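You operate a simulated robot arm through the tools that you are given. There is no shell and no other tool.

The job below is to be done with a simulated robot arm. You get a single attempt, and the scene is never put back.

JOB
Swap the empty twine spool for the white one; clamp the line end and whip two turns.
Fine: the empty spool goes in the grey tray. Set down upright: empty twine spool.

Only the result counts: the job must be done as asked and must still hold three seconds after the hand-in. Knocking over, shifting, dropping, spilling or breaking anything else fails it.

ROBOT AND FRAMES
A 6-joint arm with a two-finger parallel gripper, fixed in place. Base frame: the origin is at the foot of the arm, x ahead of it, y to its left, z up; the work surface is at about z = 0. Readings come in cm, degrees, newtons and seconds.
With the tool pointing down near the work surface it reaches from about 14 to 58 cm from the base axis. Its first joint turns from -66.0 to 66.0 degrees. Payload 2.1 kg.
Tool frame: the origin (TCP) lies between the finger pads and is the grasp point; the fingertips stand 3 cm ahead of it; z points along the fingers, y is the line along which they close. The gripper opens to 9.4 cm. The fingers are 2.8 cm wide and 1 cm thick; the gripper's body (5 by 9.6 cm) begins 5.5 cm behind the TCP.
Orientation is that of the tool frame in the base frame, as a unit quaternion [x, y, z, w]. With the fingers straight down and closing along the base's y, the tool's x points along the base's -x, its y along +y and its z along -z.

CONTROLS
- The arm moves only by the tool step_arm. Its argument "motion" is a list of rows, each an object of numbers (a shift or turn left out is 0, a gripper value left out holds the last): "rx", "ry", "rz": the turn, a rotation vector about the base's x, y, z in degrees; "tx", "ty", "tz": the shift along the base's x, y, z in cm; "fingers": the gripper command, from -1 (fully open) to 1 (shut), values between in proportion. In form: [{"rx": .., "ry": .., "rz": .., "tx": .., "ty": .., "tz": .., "fingers": ..}, ...]. A call has 1 to 20 rows; each row shifts and turns the commanded pose from where the row before left it. Each row takes 0.2 s and may step no farther than 5 cm and 8.6 degrees from the row before; otherwise, or with a gripper value out of range, the whole call is refused. Where a pose cannot be reached the arm comes as near as it can. A force on the tool above 90 N (or 10 N above the force at the start of the call, whichever is more), or a blocked arm, ends the call early, and 0.2 s more pass. The fingers move at their own pace (about 7.2 cm/s each) and stop on an object; they squeeze with about 37 N. The grip force told is the motor's: it shows also when the fingers shut on nothing. Time passes only in rows, and 0.2 s behind the last, so rows that do not move let the fingers close. The reply holds the time, the measured pose of the TCP, the force on the tool along the base axes, the opening and the grip force, in the units named above and with some noise, with the torque about the TCP (base axes, N m) and any sound that the robot's microphone picked up.
- Cameras (640 x 400 px; columns grow to the right, rows downward): "scene" is fixed at [5.33, -36.5, 49.49]; the picture's right is [0.80, -0.60, 0.00], its down [-0.29, -0.38, -0.88] and it looks along [0.53, 0.70, -0.47] (base axes); focal length 302 px, centre (320, 200). "wrist" rides on the gripper at [7.6, 1.4, -10.3] in the tool frame; the picture's right is [-0.18, 0.98, 0.00], its down [-0.75, -0.14, -0.64] and it looks along [-0.63, -0.12, 0.77] (tool axes); focal length 243 px, centre (320, 200). There is no depth. A picture from a camera that has moved, and an enlarged one, comes with that camera's place and axes in the base frame and with its lens.
- capture(camera): a new picture of that camera. The clock stands still meanwhile.
- close_up(camera, box): a new picture of the part [left, top, right, bottom] of that camera's present view, enlarged. The clock stands still meanwhile.
- sign_off(): hands the job in; it is judged then, once.

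Places have to be worked out from the pictures, the camera data and where the tool is seen. Open the gripper and draw the arm clear of the work before you hand the job in, unless the task says otherwise.

The tools are called as a command line: name --argument value ..., lists and objects as JSON in quotes. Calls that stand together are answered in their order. step_arm: Moves the arm, as the interface text tells. Its arguments: {"type":"object","properties":{"motion":{"type":"array","items":{"type":"object","properties":{"rx":{"type":"number"},"ry":{"type":"number"},"rz":{"type":"number"},"tx":{"type":"number"},"ty":{"type":"number"},"tz":{"type":"number"},"fingers":{"type":"number"}}}}},"required":["motion"]} The other tools are called the same way: capture (camera) takes a picture; close_up (camera, box) takes an enlarged picture of a part of a camera's view; sign_off () hands the job in.

At the start:

```text
t: 0.0
tool_pos: [31.38, 1.63, 36.85]
tcp_rot: [0.0, 1.0, 0.0, 0.001]
force: [1.4, -0.1, -0.3]
wrist_torque: [-0.02, 0.03, -0.03]
gripper_width: 9.41
finger_force: 0.1
```

scene: 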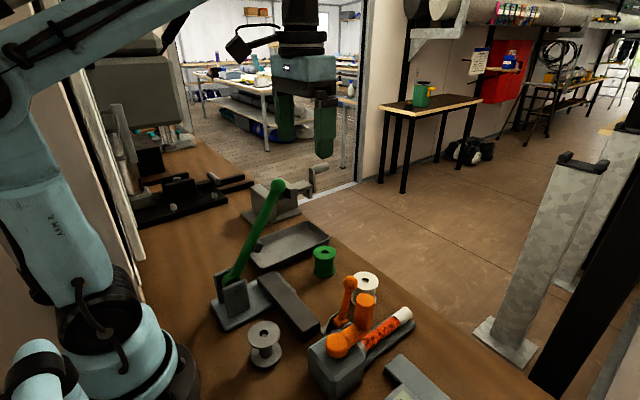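
wrist: 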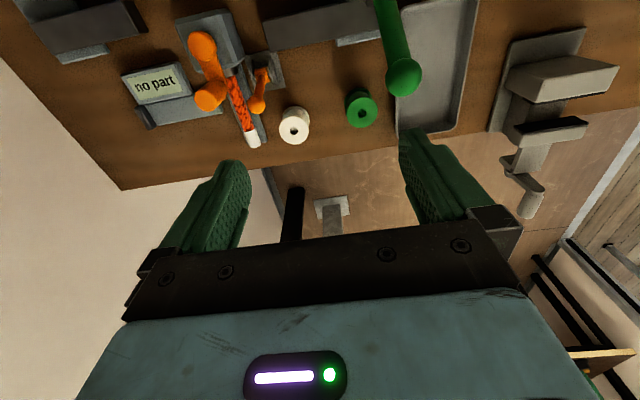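

The first pictures show a green spool, a white spool, a grey spool-like item, an orange whipping device, and a grey tray. I'll take enlarged views to understand the parts before moving.

close_up --camera "scene" --box '[200, 220, 440, 400]'

close_up --camera "scene" --box '[290, 260, 430, 400]'

close_up --camera "wrist" --box '[100, 0, 320, 160]'

close_up --camera "wrist" --box '[320, 0, 640, 200]'

close_up --camera "scene" --box '[80, 120, 340, 300]'

```text
2.22 times, centred on (320, 310) of scene
camera zoom: at [5.33, -36.5, 49.49], right [0.8, -0.6, 0.0], down [-0.29, -0.38, -0.88], along [0.53, 0.7, -0.47], focal length 672 px, centre (320, -44)
```

zoom: 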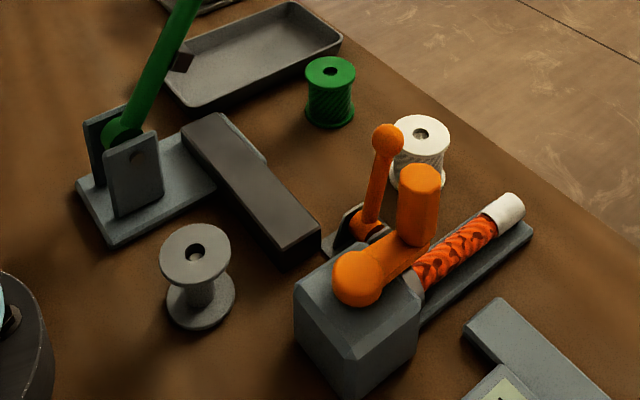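

```text
2.86 times, centred on (360, 330) of scene
camera zoom: at [5.33, -36.5, 49.49], right [0.8, -0.6, 0.0], down [-0.29, -0.38, -0.88], along [0.53, 0.7, -0.47], focal length 863 px, centre (206, -171)
```

zoom: 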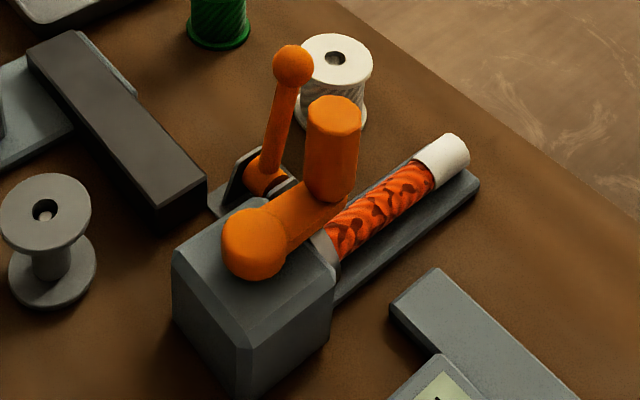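

```text
2.50 times, centred on (210, 80) of wrist
camera zoom: at [23.72, 3.06, 47.01], right [0.18, 0.98, 0.0], down [0.75, -0.14, 0.64], along [0.63, -0.12, -0.77], focal length 606 px, centre (595, 500)
```

zoom: 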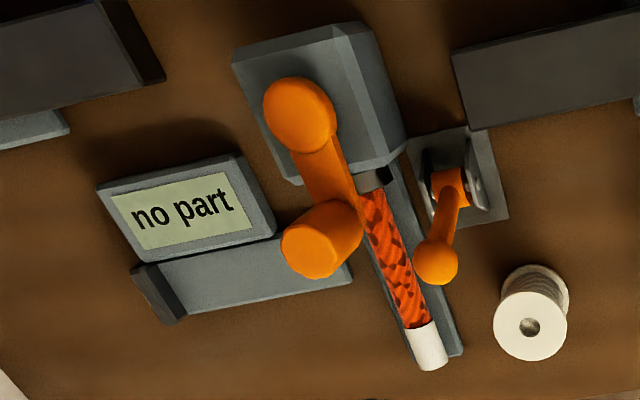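

```text
2.00 times, centred on (480, 100) of wrist
camera zoom: at [23.72, 3.06, 47.01], right [0.18, 0.98, 0.0], down [0.75, -0.14, 0.64], along [0.63, -0.12, -0.77], focal length 485 px, centre (0, 400)
```

zoom: 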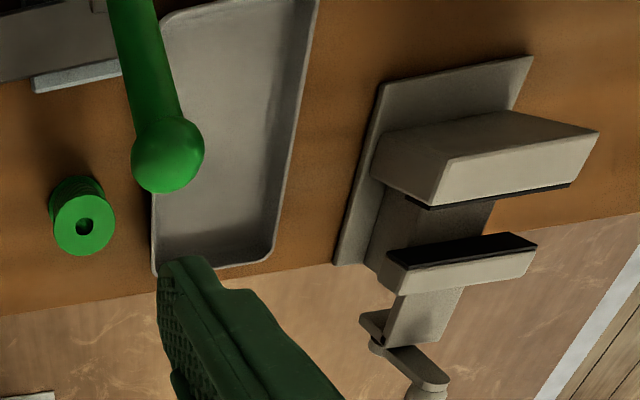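

```text
2.22 times, centred on (210, 210) of scene
camera zoom: at [5.33, -36.5, 49.49], right [0.8, -0.6, 0.0], down [-0.29, -0.38, -0.88], along [0.53, 0.7, -0.47], focal length 672 px, centre (564, 178)
```

zoom: 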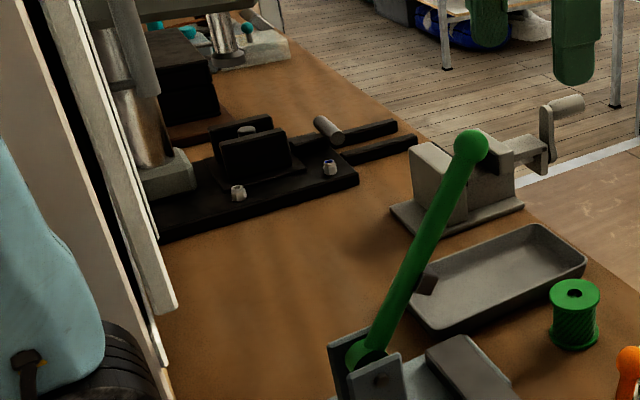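

The grey spool (approx. x 18, y −4) looks like the empty one, possibly on a spindle; the orange crank sits on a block and a small orange lever looks like the clamp. I'll back the arm up to look down on this area from the wrist camera.

step_arm --motion '[{"tx": -3, "ty": -1.5}, {"tx": -3, "ty": -1.5}, {"tx": -3, "ty": -1.5}, {"tx": -2, "ty": -1}]'

capture --camera "wrist"

capture --camera "scene"

```text
t: 1.0
tool_pos: [20.38, -3.72, 36.69]
tcp_rot: [-0.001, 1.0, 0.0, 0.001]
force: [-1.1, -0.2, -0.3]
wrist_torque: [-0.02, 0.02, 0.0]
gripper_width: 9.41
finger_force: 0.1
```

```text
taken
camera wrist: at [12.74, -2.33, 46.86], right [0.18, 0.98, 0.0], down [0.75, -0.14, 0.64], along [0.63, -0.12, -0.77], focal length 243 px, centre (320, 200)
```

wrist: 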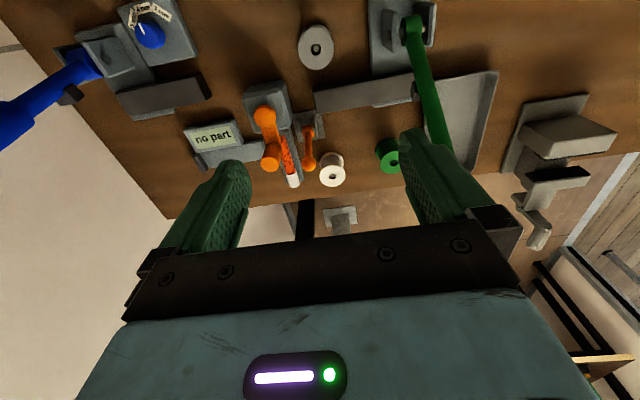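

```text
taken
```

scene: 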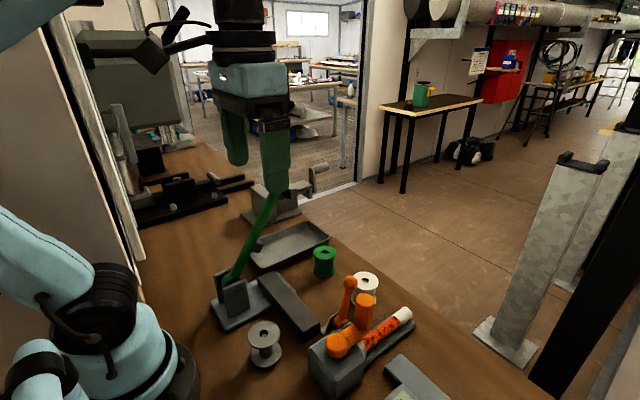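

More of the bench is visible now: a blue lever and a blue dial on the right-hand side (−y). I'll zoom in on the parts.

close_up --camera "wrist" --box '[0, 0, 240, 180]'

close_up --camera "wrist" --box '[220, 10, 420, 200]'

close_up --camera "wrist" --box '[290, 10, 350, 80]'

close_up --camera "wrist" --box '[340, 0, 520, 170]'

close_up --camera "scene" --box '[230, 300, 310, 390]'

```text
2.22 times, centred on (120, 90) of wrist
camera zoom: at [12.74, -2.33, 46.86], right [0.18, 0.98, 0.0], down [0.75, -0.14, 0.64], along [0.63, -0.12, -0.77], focal length 539 px, centre (764, 444)
```

zoom: 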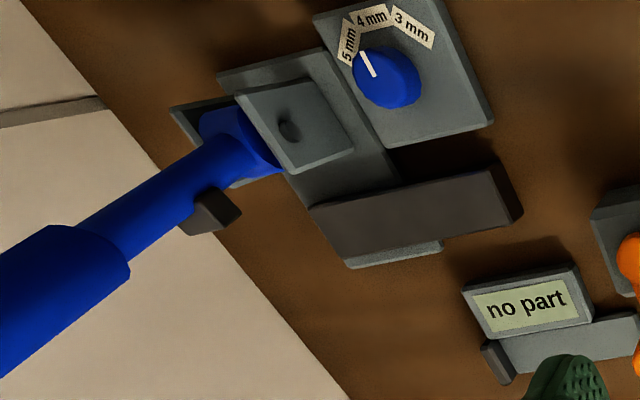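

```text
2.11 times, centred on (320, 105) of wrist
camera zoom: at [12.74, -2.33, 46.86], right [0.18, 0.98, 0.0], down [0.75, -0.14, 0.64], along [0.63, -0.12, -0.77], focal length 511 px, centre (320, 400)
```

zoom: 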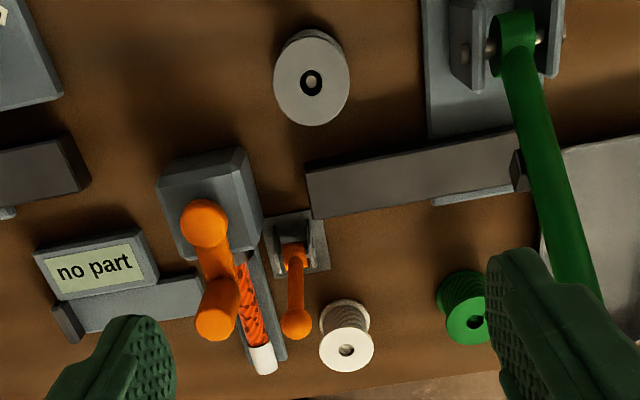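

```text
5.71 times, centred on (320, 45) of wrist
camera zoom: at [12.74, -2.33, 46.86], right [0.18, 0.98, 0.0], down [0.75, -0.14, 0.64], along [0.63, -0.12, -0.77], focal length 1386 px, centre (320, 1086)
```

zoom: 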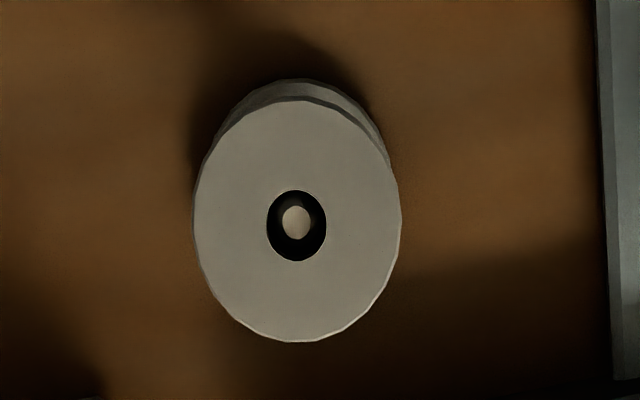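

```text
2.35 times, centred on (430, 85) of wrist
camera zoom: at [12.74, -2.33, 46.86], right [0.18, 0.98, 0.0], down [0.75, -0.14, 0.64], along [0.63, -0.12, -0.77], focal length 571 px, centre (61, 471)
```

zoom: 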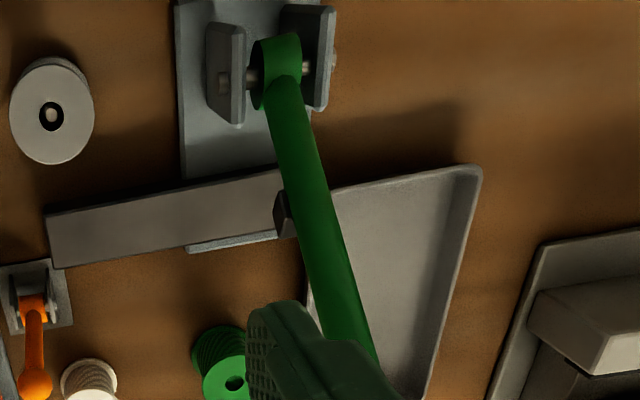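

```text
4.44 times, centred on (270, 345) of scene
camera zoom: at [5.33, -36.5, 49.49], right [0.8, -0.6, 0.0], down [-0.29, -0.38, -0.88], along [0.53, 0.7, -0.47], focal length 1343 px, centre (542, -444)
```

zoom: 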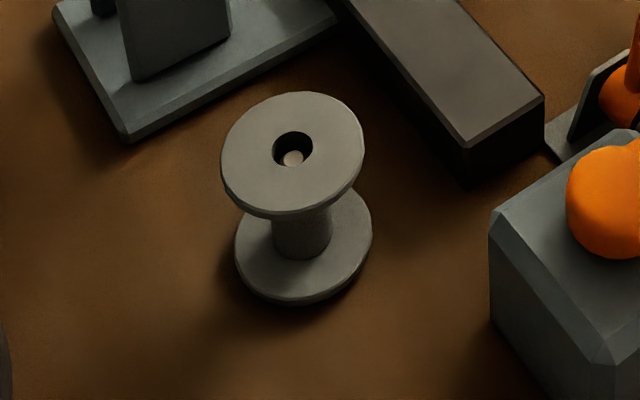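

The grey spool sits over a pin at about (18.3, −3.9); white spool at about (40.9, −4.9), crank axis about (25.7, −13.8) with handle at (31.1, −13.7), clamp-lever ball about (33.6, −8.1, 11.6). I'll move the camera closer above the orange station to study its mechanism.

step_arm --motion '[{"tx": 2, "ty": -1.5, "tz": -3}, {"tx": 2, "ty": -1.5, "tz": -3}, {"tx": 2, "ty": -1.5, "tz": -3}, {"tx": 2, "ty": -1.5, "tz": -3}]'

capture --camera "wrist"

close_up --camera "wrist" --box '[240, 30, 400, 150]'

```text
t: 2.0
tool_pos: [28.39, -9.75, 24.62]
tcp_rot: [0.0, 1.0, 0.0, 0.001]
force: [0.3, 0.4, -0.2]
wrist_torque: [0.02, -0.05, 0.0]
gripper_width: 9.4
finger_force: 0.1
```

```text
taken
camera wrist: at [20.64, -8.23, 34.76], right [0.18, 0.98, 0.0], down [0.75, -0.14, 0.64], along [0.63, -0.12, -0.77], focal length 243 px, centre (320, 200)
```

wrist: 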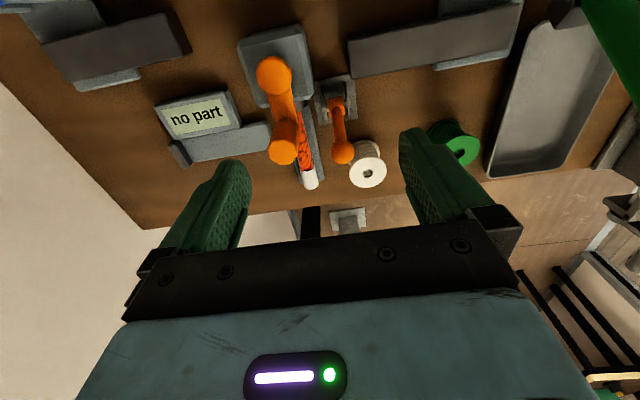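

```text
3.33 times, centred on (320, 90) of wrist
camera zoom: at [20.64, -8.23, 34.76], right [0.18, 0.98, 0.0], down [0.75, -0.14, 0.64], along [0.63, -0.12, -0.77], focal length 809 px, centre (320, 567)
```

zoom: 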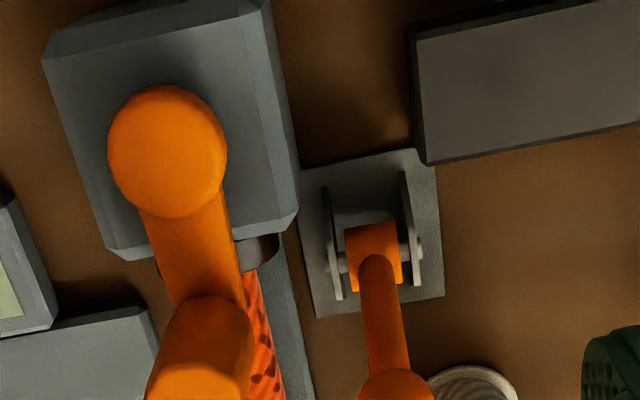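

From above, the clamp is a lever between two cheeks with its axis along y, standing nearly upright and leaning to +x, with a bar behind the hub. I'll check it from the scene side at higher magnification.

close_up --camera "scene" --box '[320, 265, 400, 325]'

close_up --camera "scene" --box '[300, 260, 440, 400]'

close_up --camera "wrist" --box '[150, 60, 270, 180]'

```text
6.67 times, centred on (360, 295) of scene
camera zoom: at [5.33, -36.5, 49.49], right [0.8, -0.6, 0.0], down [-0.29, -0.38, -0.88], along [0.53, 0.7, -0.47], focal length 2015 px, centre (53, -433)
```

zoom: 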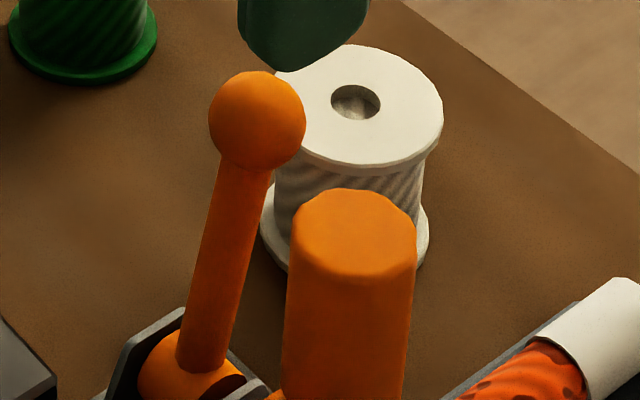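

```text
2.86 times, centred on (370, 330) of scene
camera zoom: at [5.33, -36.5, 49.49], right [0.8, -0.6, 0.0], down [-0.29, -0.38, -0.88], along [0.53, 0.7, -0.47], focal length 863 px, centre (177, -171)
```

zoom: 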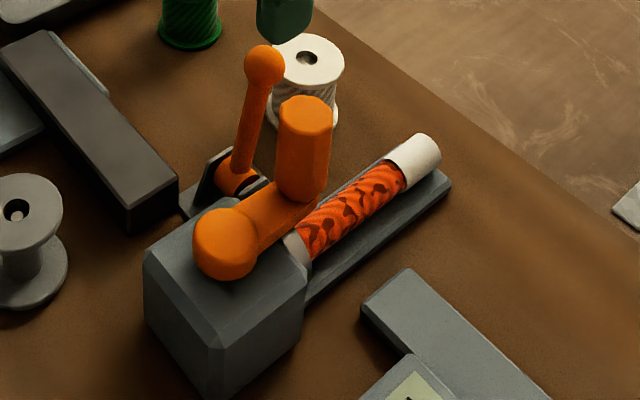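

```text
3.33 times, centred on (210, 120) of wrist
camera zoom: at [20.64, -8.23, 34.76], right [0.18, 0.98, 0.0], down [0.75, -0.14, 0.64], along [0.63, -0.12, -0.77], focal length 809 px, centre (687, 467)
```

zoom: 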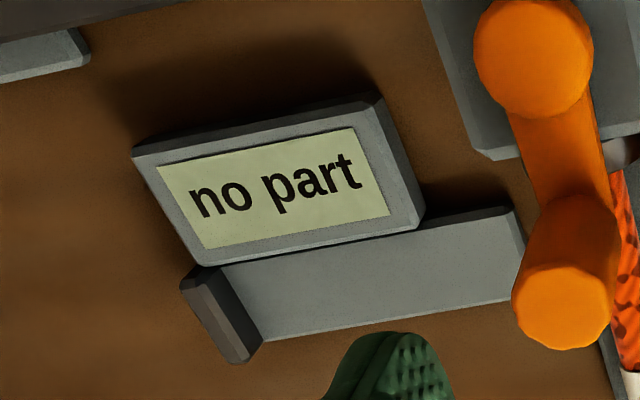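

The clamp appears to fold down toward +x (where the white spool currently crowds it), so I'll do the spool swap first. Now I move above the grey spool and check alignment from closer range.

step_arm --motion '[{"tx": -3.4, "ty": 2}, {"tx": -3.4, "ty": 2}, {"tx": -3.3, "ty": 1.85}, {"tz": -4}, {"tz": -4}, {}]'

capture --camera "wrist"

capture --camera "scene"

```text
t: 3.4
tool_pos: [17.95, -4.35, 16.9]
tcp_rot: [-0.001, 1.0, 0.0, 0.001]
force: [0.0, 0.0, -0.1]
wrist_torque: [0.02, 0.02, -0.04]
gripper_width: 9.4
finger_force: 0.1
```

```text
taken
camera wrist: at [10.29, -2.98, 27.01], right [0.18, 0.98, 0.0], down [0.75, -0.14, 0.64], along [0.63, -0.12, -0.77], focal length 243 px, centre (320, 200)
```

wrist: 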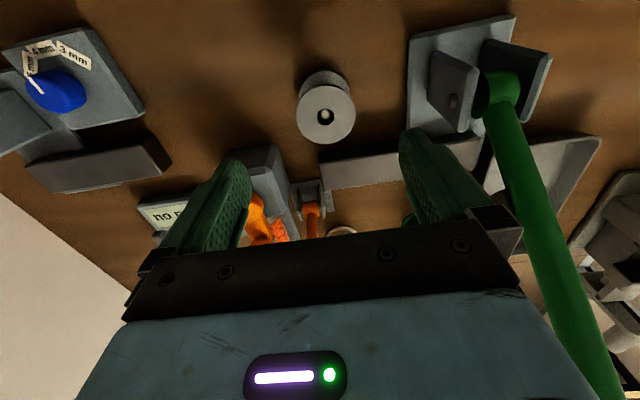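

```text
taken
```

scene: 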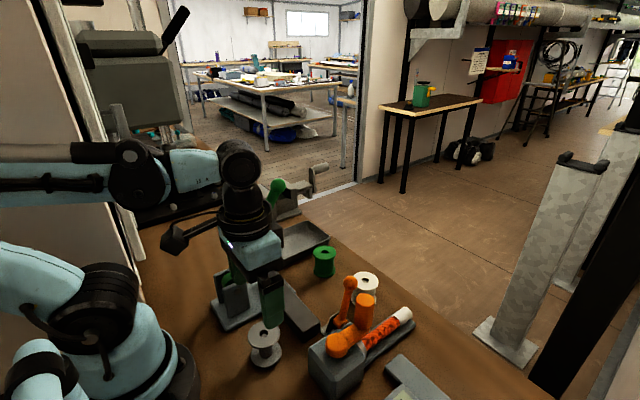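

The spool hole reads at about (18.35, −3.97), and my TCP is about 0.4 cm short in both x and y. I'll correct and let the arm settle before descending.

step_arm --motion '[{}, {}]'

close_up --camera "wrist" --box '[260, 50, 390, 170]'

```text
t: 4.0
tool_pos: [18.02, -4.37, 16.95]
tcp_rot: [-0.001, 1.0, 0.0, 0.0]
force: [-0.1, -0.6, 0.1]
wrist_torque: [-0.02, 0.01, 0.01]
gripper_width: 9.4
finger_force: 0.0
```

```text
3.33 times, centred on (325, 110) of wrist
camera zoom: at [10.3, -2.98, 27.05], right [0.18, 0.98, 0.0], down [0.75, -0.14, 0.64], along [0.63, -0.12, -0.77], focal length 809 px, centre (303, 500)
```

zoom: 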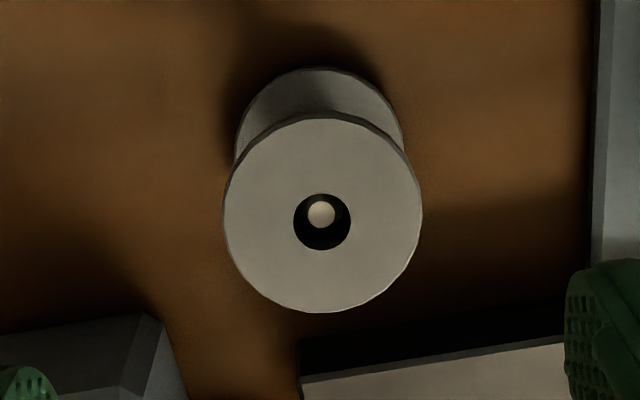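

Spool centre refined to about (18.4, −3.96), top z ≈ 5.6, pin tip ≈ 5.0. I'll correct the offset and descend partway with fingers open, straddling the spool along y.

step_arm --motion '[{"tx": 0.38, "ty": 0.41}, {"tz": -3}, {"tz": -3}, {}, {}]'

capture --camera "wrist"

close_up --camera "scene" --box '[200, 240, 340, 400]'

```text
t: 5.2
tool_pos: [18.68, -3.51, 11.02]
tcp_rot: [-0.001, 1.0, -0.001, 0.001]
force: [-0.4, 0.2, 0.6]
wrist_torque: [-0.02, -0.01, 0.0]
gripper_width: 9.39
finger_force: 0.1
```

```text
taken
camera wrist: at [10.92, -2.04, 21.02], right [0.18, 0.98, 0.0], down [0.75, -0.14, 0.64], along [0.63, -0.12, -0.77], focal length 243 px, centre (320, 200)
```

wrist: 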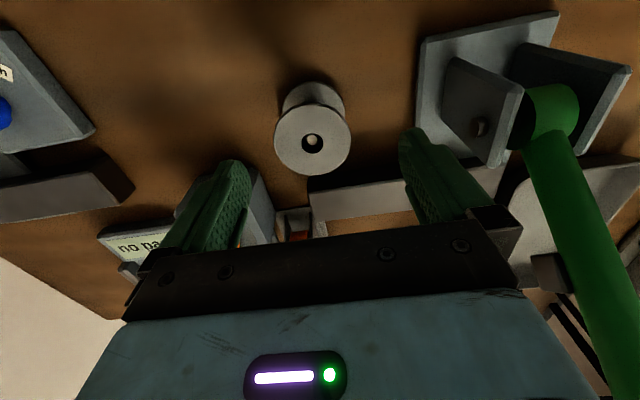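

```text
2.50 times, centred on (270, 320) of scene
camera zoom: at [5.33, -36.5, 49.49], right [0.8, -0.6, 0.0], down [-0.29, -0.38, -0.88], along [0.53, 0.7, -0.47], focal length 756 px, centre (445, -100)
```

zoom: 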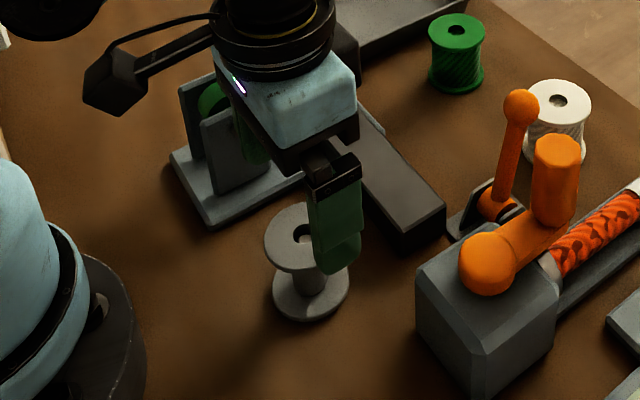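

In the image the hole sits about 0.5 cm to the −y side of the TCP line, with x aligned. I'll shift −0.48 in y and descend to grasp height.

step_arm --motion '[{"tx": -0.1, "ty": -0.48}, {"tz": -2}, {"tz": -1}, {}, {}]'

capture --camera "wrist"

```text
t: 6.4
tool_pos: [18.37, -4.07, 8.03]
tcp_rot: [0.0, 1.0, 0.001, 0.001]
force: [-0.3, 1.1, 0.2]
wrist_torque: [-0.01, 0.01, -0.02]
gripper_width: 9.38
finger_force: 0.0
```

```text
taken
camera wrist: at [10.79, -2.66, 18.02], right [0.18, 0.98, 0.0], down [0.75, -0.14, 0.64], along [0.63, -0.12, -0.77], focal length 243 px, centre (320, 200)
```

wrist: 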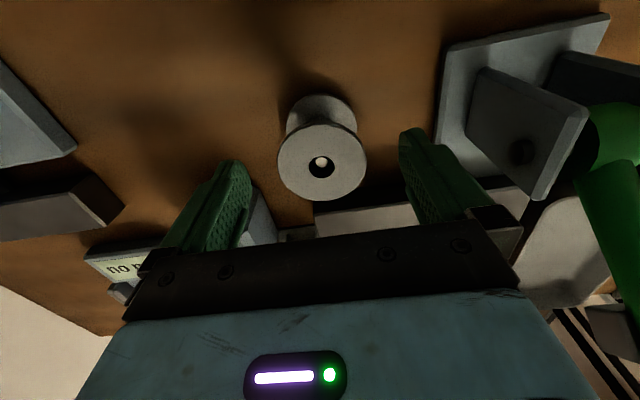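

Well centred now (hole at column 322, row 166 versus predicted 320, 164). Descending to TCP z ≈ 3.6 and closing.

step_arm --motion '[{"tx": 0.1, "tz": -1.5}, {"tz": -1.5}, {"tz": -1.4}, {}, {}]'

capture --camera "wrist"

close_up --camera "scene" --box '[200, 280, 340, 400]'

```text
t: 7.6
tool_pos: [18.46, -4.06, 3.48]
tcp_rot: [-0.001, 1.0, 0.0, 0.0]
force: [0.0, 0.6, 0.2]
wrist_torque: [0.04, -0.01, 0.0]
gripper_width: 9.41
finger_force: 0.0
```

```text
taken
camera wrist: at [10.77, -2.66, 13.64], right [0.18, 0.98, 0.0], down [0.75, -0.14, 0.64], along [0.63, -0.12, -0.77], focal length 243 px, centre (320, 200)
```

wrist: 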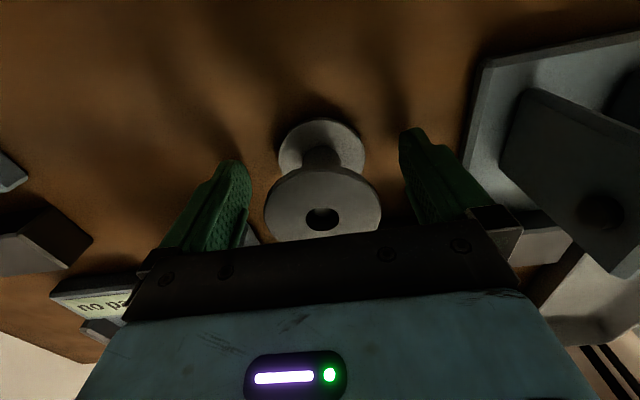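

```text
3.33 times, centred on (270, 340) of scene
camera zoom: at [5.33, -36.5, 49.49], right [0.8, -0.6, 0.0], down [-0.29, -0.38, -0.88], along [0.53, 0.7, -0.47], focal length 1007 px, centre (487, -267)
```

zoom: 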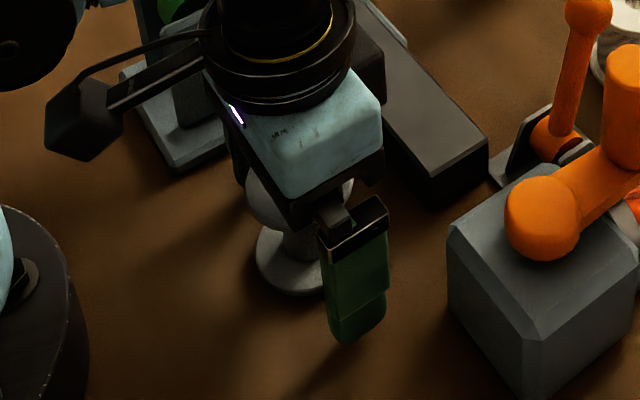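

The spool is centred between the pads with the tips just above the bench. Closing the gripper.

step_arm --motion '[{"fingers": 1}, {"fingers": 1}, {"fingers": 1}, {"fingers": 1}, {"fingers": 1}]'

```text
t: 8.8
tool_pos: [18.4, -4.17, 3.55]
tcp_rot: [-0.001, 1.0, 0.001, 0.001]
force: [0.0, 1.2, 0.6]
wrist_torque: [0.05, 0.01, 0.04]
gripper_width: 5.57
finger_force: 37.0
```

Gripped at 5.57 cm width with 37 N. Lifting straight up off the pin.

step_arm --motion '[{"tz": 1}, {"tz": 2}, {"tz": 3}, {"tz": 4}, {"tz": 4}, {}]'

capture --camera "wrist"

close_up --camera "scene" --box '[180, 220, 360, 400]'

```text
t: 10.2
tool_pos: [18.44, -4.09, 17.46]
tcp_rot: [0.0, 1.0, 0.0, 0.001]
force: [-0.3, 0.1, -0.2]
wrist_torque: [-0.01, -0.02, 0.04]
gripper_width: 0.02
finger_force: 32.9
```

```text
taken
camera wrist: at [10.83, -2.73, 27.61], right [0.18, 0.98, 0.0], down [0.75, -0.14, 0.64], along [0.63, -0.12, -0.77], focal length 243 px, centre (320, 200)
```

wrist: 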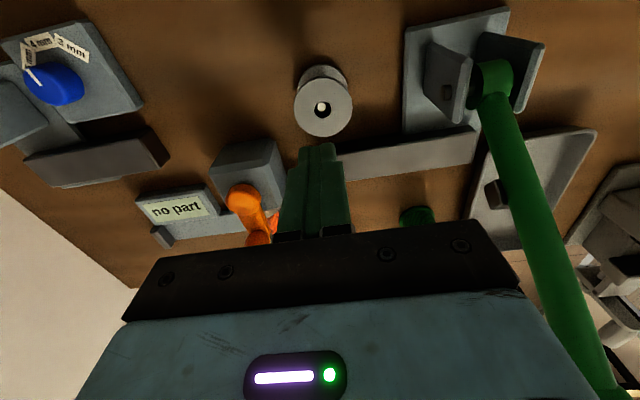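

```text
2.22 times, centred on (270, 310) of scene
camera zoom: at [5.33, -36.5, 49.49], right [0.8, -0.6, 0.0], down [-0.29, -0.38, -0.88], along [0.53, 0.7, -0.47], focal length 672 px, centre (431, -44)
```

zoom: 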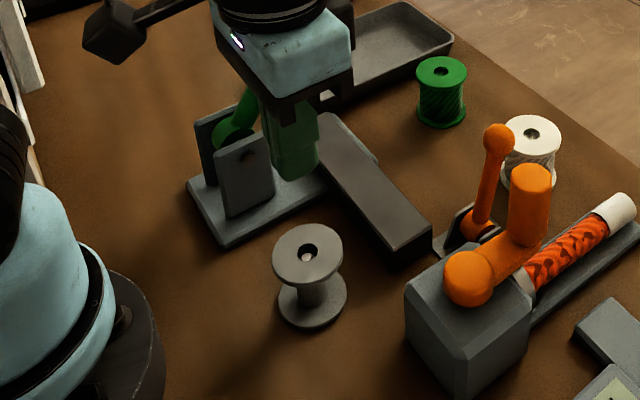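

The gripper came up empty: the fingers slid off, and the spool is still upright on its pin. I'll regrip and lift in very small increments while watching the force, to learn whether the spool is retained on the pin.

step_arm --motion '[{"fingers": -1}, {"fingers": -1}, {"fingers": -1, "tz": -3}, {"tz": -3}, {"tz": -3}, {}, {}]'

capture --camera "wrist"

close_up --camera "wrist" --box '[260, 80, 380, 200]'

```text
t: 11.8
tool_pos: [18.63, -4.14, 8.37]
tcp_rot: [-0.001, 1.0, 0.0, 0.002]
force: [0.0, 0.2, -0.1]
wrist_torque: [0.0, 0.0, -0.02]
gripper_width: 9.39
finger_force: 0.0
```

```text
taken
camera wrist: at [10.93, -2.73, 18.51], right [0.18, 0.98, 0.0], down [0.75, -0.14, 0.64], along [0.63, -0.12, -0.77], focal length 243 px, centre (320, 200)
```

wrist: 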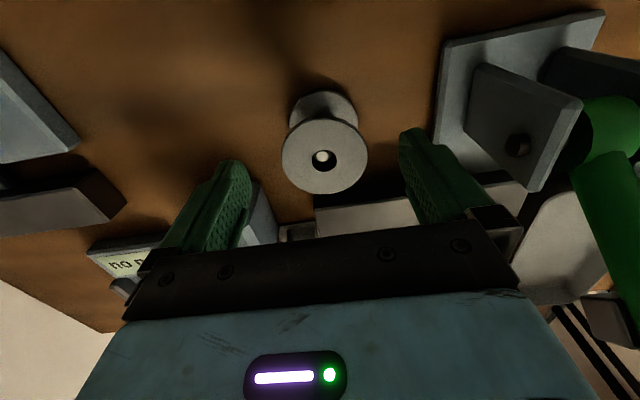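

```text
3.33 times, centred on (320, 140) of wrist
camera zoom: at [10.93, -2.73, 18.51], right [0.18, 0.98, 0.0], down [0.75, -0.14, 0.64], along [0.63, -0.12, -0.77], focal length 809 px, centre (320, 400)
```

zoom: 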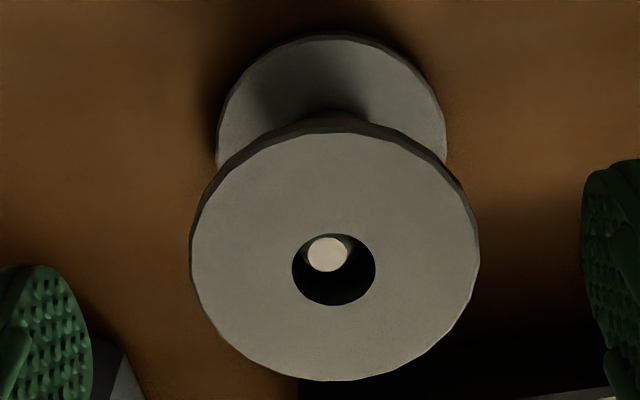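

The spool is intact on its pin. I estimate the TCP is about 0.3 cm too far in +x, so I'll correct, descend, regrip, and lift in small steps.

step_arm --motion '[{"tx": -0.25, "ty": 0.1}, {"tz": -2}, {"tz": -2}, {"tz": -1.1}, {}, {}]'

capture --camera "wrist"

step_arm --motion '[{"fingers": 1}, {"fingers": 1}, {"fingers": 1}, {"fingers": 1}, {"fingers": 1}]'

capture --camera "wrist"

close_up --camera "scene" --box '[200, 280, 340, 400]'

```text
t: 13.2
tool_pos: [18.38, -4.13, 3.38]
tcp_rot: [-0.001, 1.0, 0.0, 0.001]
force: [1.0, 0.4, 0.5]
wrist_torque: [0.0, -0.01, 0.05]
gripper_width: 9.43
finger_force: 0.0
```

```text
taken
camera wrist: at [10.76, -2.66, 13.48], right [0.18, 0.98, 0.0], down [0.75, -0.14, 0.64], along [0.63, -0.12, -0.77], focal length 243 px, centre (320, 200)
```

wrist: 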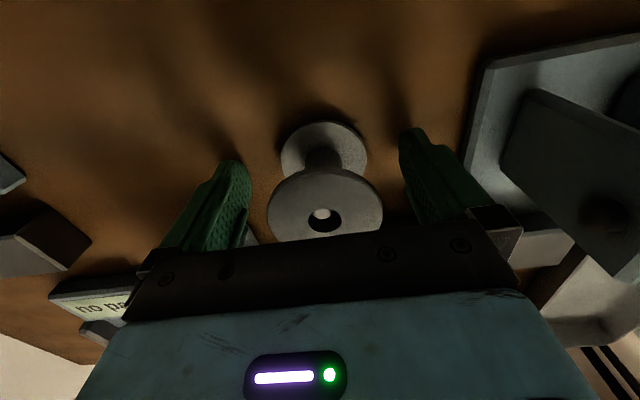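

```text
t: 14.4
tool_pos: [18.41, -4.06, 3.39]
tcp_rot: [-0.001, 1.0, 0.0, 0.001]
force: [-0.1, 2.9, 0.3]
wrist_torque: [0.07, 0.0, -0.03]
gripper_width: 5.59
finger_force: 37.0
```

```text
taken
camera wrist: at [10.77, -2.66, 13.49], right [0.18, 0.98, 0.0], down [0.75, -0.14, 0.64], along [0.63, -0.12, -0.77], focal length 243 px, centre (320, 200)
```

wrist: 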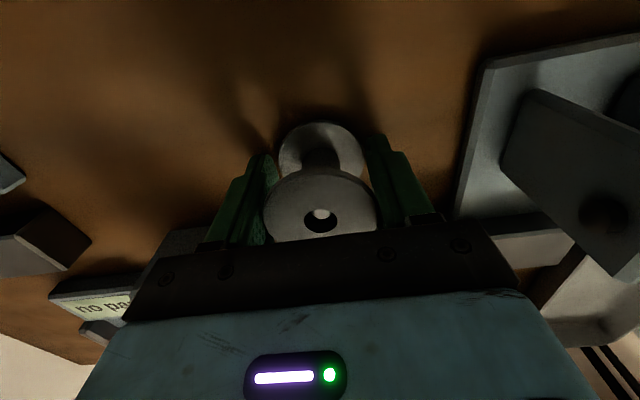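

```text
3.33 times, centred on (270, 340) of scene
camera zoom: at [5.33, -36.5, 49.49], right [0.8, -0.6, 0.0], down [-0.29, -0.38, -0.88], along [0.53, 0.7, -0.47], focal length 1007 px, centre (487, -267)
```

zoom: 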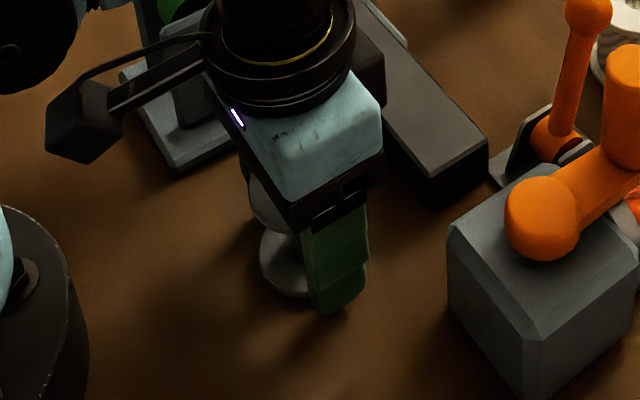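

Gripped again at 5.59 cm. Lifting in 0.3 cm increments to read the force.

step_arm --motion '[{"tz": 0.3}, {"tz": 0.3}]'

capture --camera "wrist"

```text
t: 15.0
tool_pos: [18.38, -3.98, 3.96]
tcp_rot: [-0.001, 1.0, 0.0, 0.0]
force: [0.1, 0.3, -0.3]
wrist_torque: [0.01, 0.01, 0.0]
gripper_width: 5.59
finger_force: 37.1
```

```text
taken
camera wrist: at [10.75, -2.56, 14.08], right [0.18, 0.98, 0.0], down [0.75, -0.14, 0.64], along [0.63, -0.12, -0.77], focal length 243 px, centre (320, 200)
```

wrist: 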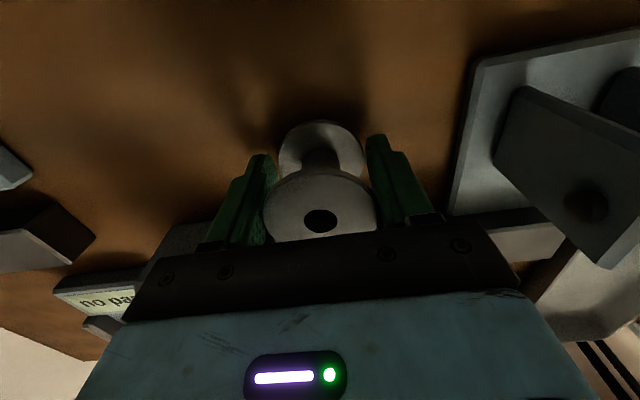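

The spool is rising with the gripper this time (pin no longer visible in the hole, no retention force). The earlier slip was likely from lifting too fast, so I'll continue slowly.

step_arm --motion '[{"tz": 0.5}, {"tz": 0.5}, {"tz": 0.5}, {"tz": 0.5}, {"tz": 0.5}, {"tz": 0.5}]'

capture --camera "wrist"

close_up --camera "scene" --box '[200, 260, 340, 400]'

```text
t: 16.4
tool_pos: [18.42, -3.86, 7.0]
tcp_rot: [-0.001, 1.0, 0.0, 0.002]
force: [1.3, 0.3, -1.0]
wrist_torque: [0.0, 0.02, 0.03]
gripper_width: 5.6
finger_force: 37.6
```

```text
taken
camera wrist: at [10.71, -2.45, 17.11], right [0.18, 0.98, 0.0], down [0.75, -0.14, 0.64], along [0.63, -0.12, -0.77], focal length 243 px, centre (320, 200)
```

wrist: 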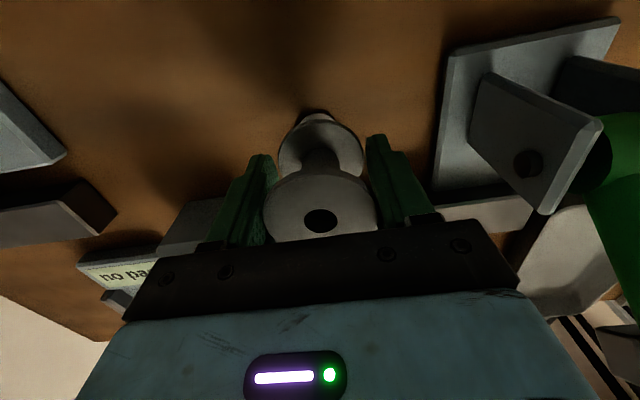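

```text
2.86 times, centred on (270, 330) of scene
camera zoom: at [5.33, -36.5, 49.49], right [0.8, -0.6, 0.0], down [-0.29, -0.38, -0.88], along [0.53, 0.7, -0.47], focal length 863 px, centre (463, -171)
```

zoom: 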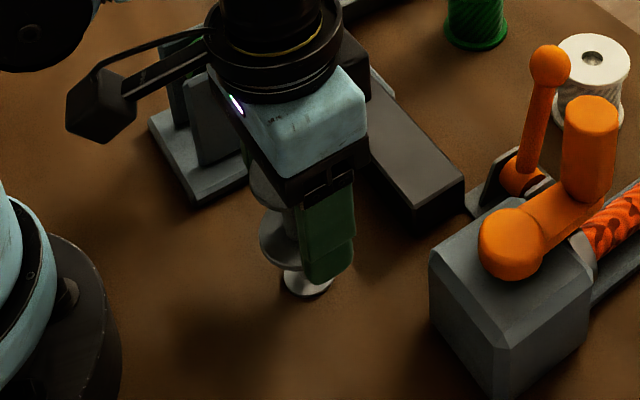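

The spool is off the table and rising cleanly; I can see the pin's base disc below it. Continuing upward at a gentle pace to clear everything.

step_arm --motion '[{"tz": 0.7}, {"tz": 0.8}, {"tz": 0.9}, {"tz": 1}, {"tz": 1}, {"tz": 1}, {"tz": 1}, {"tz": 0.9}, {"tz": 0.7}, {"tz": 0.4}]'

capture --camera "wrist"

close_up --camera "scene" --box '[200, 260, 340, 400]'

```text
t: 18.6
tool_pos: [18.54, -3.84, 15.47]
tcp_rot: [-0.001, 1.0, 0.0, 0.001]
force: [-0.1, 0.2, -0.3]
wrist_torque: [-0.01, -0.01, 0.04]
gripper_width: 5.57
finger_force: 37.0
```

```text
taken
camera wrist: at [10.84, -2.53, 25.55], right [0.18, 0.98, 0.0], down [0.75, -0.14, 0.64], along [0.63, -0.12, -0.77], focal length 243 px, centre (320, 200)
```

wrist: 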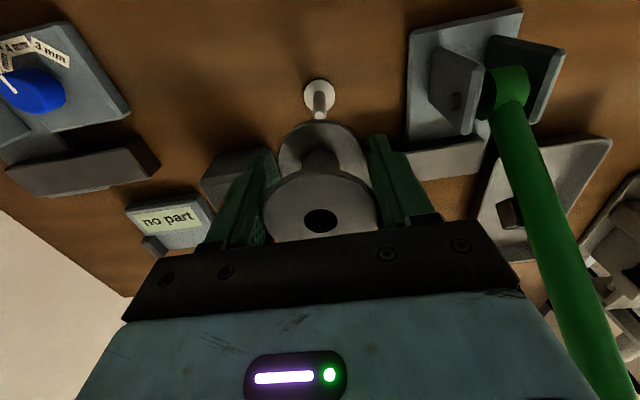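

```text
2.86 times, centred on (270, 330) of scene
camera zoom: at [5.33, -36.5, 49.49], right [0.8, -0.6, 0.0], down [-0.29, -0.38, -0.88], along [0.53, 0.7, -0.47], focal length 863 px, centre (463, -171)
```

zoom: 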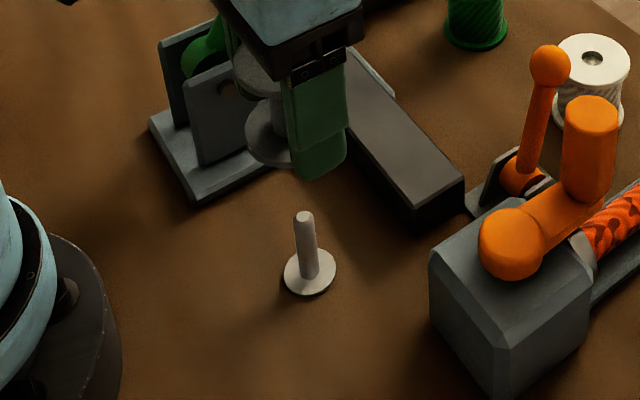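

The pin and its base are fully visible now. I'll zoom to measure the pin position accurately for later placement.

close_up --camera "wrist" --box '[280, 60, 360, 130]'

close_up --camera "scene" --box '[250, 320, 290, 360]'

```text
5.71 times, centred on (320, 95) of wrist
camera zoom: at [10.84, -2.53, 25.55], right [0.18, 0.98, 0.0], down [0.75, -0.14, 0.64], along [0.63, -0.12, -0.77], focal length 1386 px, centre (320, 800)
```

zoom: 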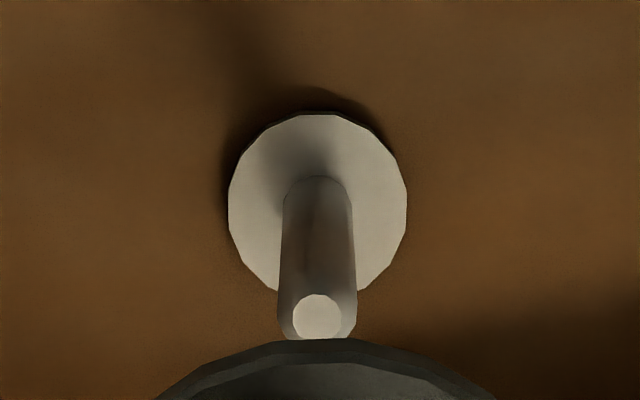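

```text
10.00 times, centred on (270, 340) of scene
camera zoom: at [5.33, -36.5, 49.49], right [0.8, -0.6, 0.0], down [-0.29, -0.38, -0.88], along [0.53, 0.7, -0.47], focal length 3022 px, centre (820, -1200)
```

zoom: 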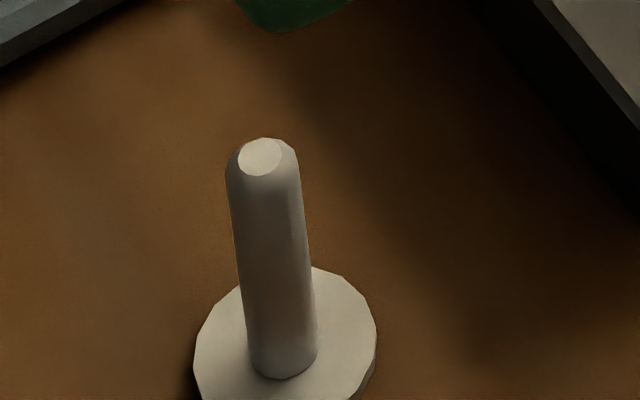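

Pin located at about (18.25, −3.93), tip z ≈ 5.6, body ≈ 1.1 cm thick with a chamfered tip. Now I raise the spool well above the green lever's height (tip ≈ 26).

step_arm --motion '[{"tz": 0.6}, {"tz": 0.9}, {"tz": 1.1}, {"tz": 1.2}, {"tz": 1.2}, {"tz": 1.2}, {"tz": 1.2}, {"tz": 1.2}, {"tz": 1.2}, {"tz": 1.2}, {"tz": 1.2}, {"tz": 1.2}, {"tz": 1.2}, {"tz": 1.2}, {"tz": 1.0}, {"tz": 0.7}, {"tz": 0.4}]'

capture --camera "wrist"

```text
t: 22.2
tool_pos: [18.43, -3.9, 33.29]
tcp_rot: [-0.001, 1.0, 0.0, 0.001]
force: [-0.5, -0.8, -0.6]
wrist_torque: [-0.02, 0.0, 0.01]
gripper_width: 5.57
finger_force: 36.7
```

```text
taken
camera wrist: at [10.72, -2.51, 43.5], right [0.18, 0.98, 0.0], down [0.75, -0.14, 0.64], along [0.63, -0.12, -0.77], focal length 243 px, centre (320, 200)
```

wrist: 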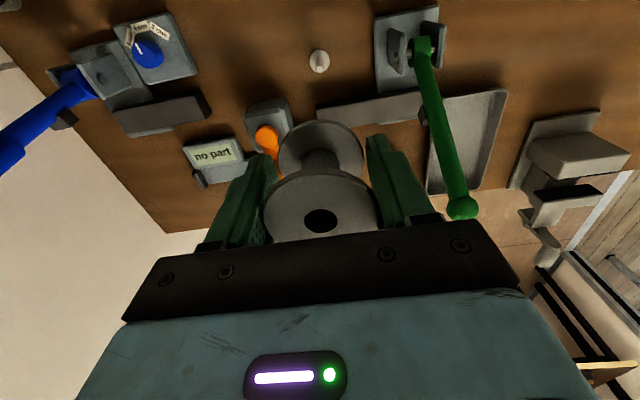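

Spool is still firmly held. I'll go forward in x first, then sideways over the tray (avoiding the green lever's tip), turning the gripper 90° so the fingers will open along the tray's long side.

step_arm --motion '[{"tx": 0.7}, {"tx": 1.1}, {"tx": 1.4}, {"tx": 1.5}, {"tx": 1.5}, {"tx": 1.5}, {"tx": 1.5}, {"tx": 1.5}, {"tx": 1.5}, {"tx": 1.5}, {"tx": 1.5}, {"tx": 1.4}, {"tx": 1.3}, {"tx": 1.1}, {"tx": 0.6}]'

step_arm --motion '[{"ty": 0.7, "rz": 3}, {"ty": 1.1, "rz": 5}, {"ty": 1.4, "rz": 5}, {"ty": 1.5, "rz": 5}, {"ty": 1.5, "rz": 5}, {"ty": 1.5, "rz": 5}, {"ty": 1.5, "rz": 5}, {"ty": 1.5, "rz": 5}, {"ty": 1.5, "rz": 5}, {"ty": 1.5, "rz": 5}, {"ty": 1.5, "rz": 5}, {"ty": 1.5, "rz": 5}, {"ty": 1.5, "rz": 5}, {"ty": 1.5, "rz": 5}, {"ty": 1.4, "rz": 5}, {"ty": 1.2, "rz": 5}, {"ty": 0.8, "rz": 5}, {"ty": 0.4, "rz": 5}, {"rz": 2}]'

capture --camera "wrist"

capture --camera "scene"

```text
t: 25.4
tool_pos: [37.93, -4.2, 33.28]
tcp_rot: [-0.001, 1.0, 0.0, 0.001]
force: [-0.1, -0.8, -0.3]
wrist_torque: [0.01, -0.04, 0.02]
gripper_width: 5.59
finger_force: 37.0
```

```text
t: 29.4
tool_pos: [38.13, 19.64, 33.32]
tcp_rot: [0.708, -0.706, 0.0, -0.001]
force: [0.8, -0.2, -0.3]
wrist_torque: [-0.01, -0.02, -0.01]
gripper_width: 5.56
finger_force: 37.0
```

```text
taken
camera wrist: at [36.63, 11.91, 43.45], right [-0.98, 0.18, 0.0], down [0.14, 0.75, 0.64], along [0.12, 0.63, -0.77], focal length 243 px, centre (320, 200)
```

wrist: 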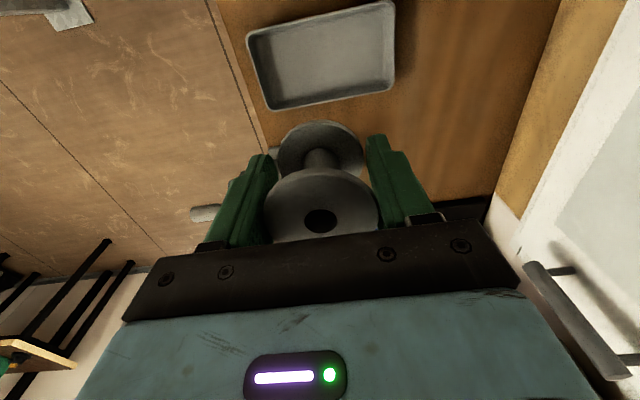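

```text
taken
```

scene: 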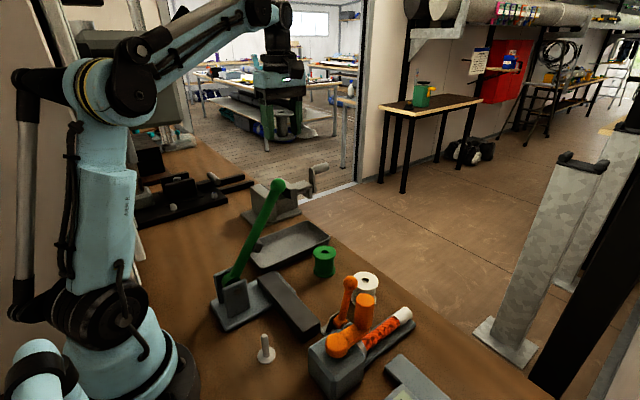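

Tray rim spans about x 27–47.7, y 14.1–24.5, so its centre is about (37.3, 19.3). I'll shift slightly to centre and descend gradually.

step_arm --motion '[{"tx": -0.3, "ty": -0.3, "tz": -0.6}, {"tx": -0.3, "tz": -1}, {"tz": -1.2}, {"tz": -1.3}, {"tz": -1.3}, {"tz": -1.3}, {"tz": -1.3}, {"tz": -1.3}, {"tz": -1.3}, {"tz": -1.3}, {"tz": -1.3}, {"tz": -1.3}, {"tz": -1.3}, {"tz": -1.3}, {"tz": -1.3}, {"tz": -1.2}, {"tz": -1.0}, {"tz": -0.7}]'

capture --camera "wrist"

capture --camera "scene"

```text
t: 33.2
tool_pos: [37.45, 19.14, 12.1]
tcp_rot: [0.707, -0.707, -0.001, 0.0]
force: [-0.6, -0.1, 0.1]
wrist_torque: [-0.01, 0.01, 0.01]
gripper_width: 5.58
finger_force: 36.0
```

```text
taken
camera wrist: at [36.01, 11.47, 22.21], right [-0.98, 0.18, 0.0], down [0.14, 0.75, 0.64], along [0.12, 0.63, -0.77], focal length 243 px, centre (320, 200)
```

wrist: 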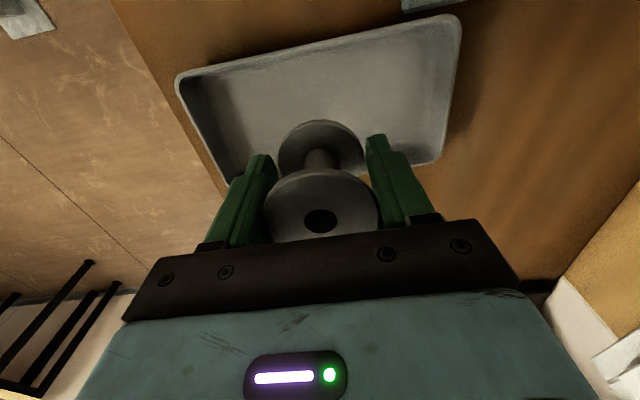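

```text
taken
```

scene: 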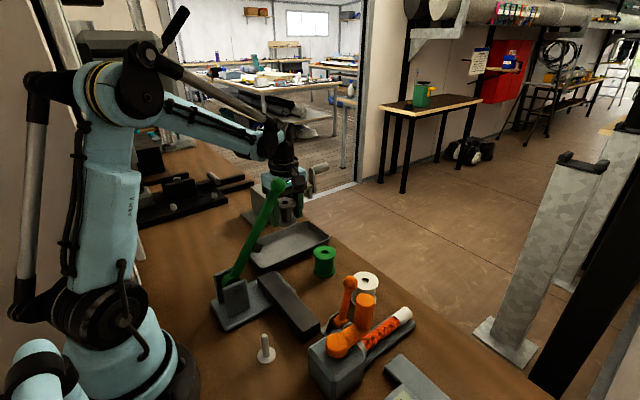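

Aligned over the tray centre. Descending to just above the tray floor.

step_arm --motion '[{"tz": -0.8}, {"tz": -1.2}, {"tz": -1.2}, {"tz": -1.2}, {"tz": -1.0}, {"tz": -0.8}, {"tz": -0.5}, {"tz": -0.4}, {}]'

capture --camera "wrist"

close_up --camera "scene" --box '[220, 180, 360, 300]'

```text
t: 35.2
tool_pos: [37.32, 19.3, 4.85]
tcp_rot: [0.708, -0.706, -0.001, -0.001]
force: [0.2, -0.2, -1.1]
wrist_torque: [0.0, 0.0, -0.01]
gripper_width: 5.56
finger_force: 37.0
```

```text
taken
camera wrist: at [35.92, 11.59, 15.03], right [-0.98, 0.18, 0.0], down [0.14, 0.75, 0.64], along [0.12, 0.63, -0.77], focal length 243 px, centre (320, 200)
```

wrist: 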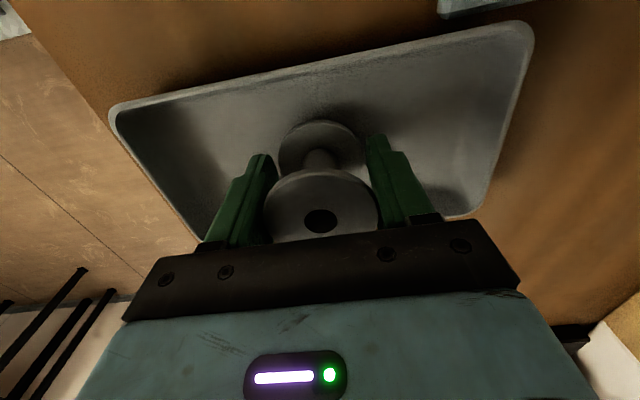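

```text
3.33 times, centred on (290, 240) of scene
camera zoom: at [5.33, -36.5, 49.49], right [0.8, -0.6, 0.0], down [-0.29, -0.38, -0.88], along [0.53, 0.7, -0.47], focal length 1007 px, centre (420, 67)
```

zoom: 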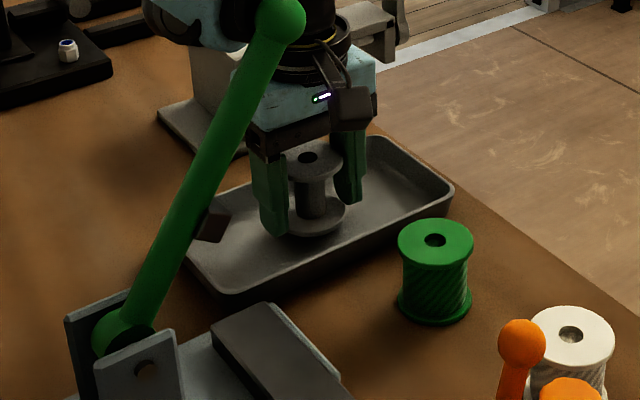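

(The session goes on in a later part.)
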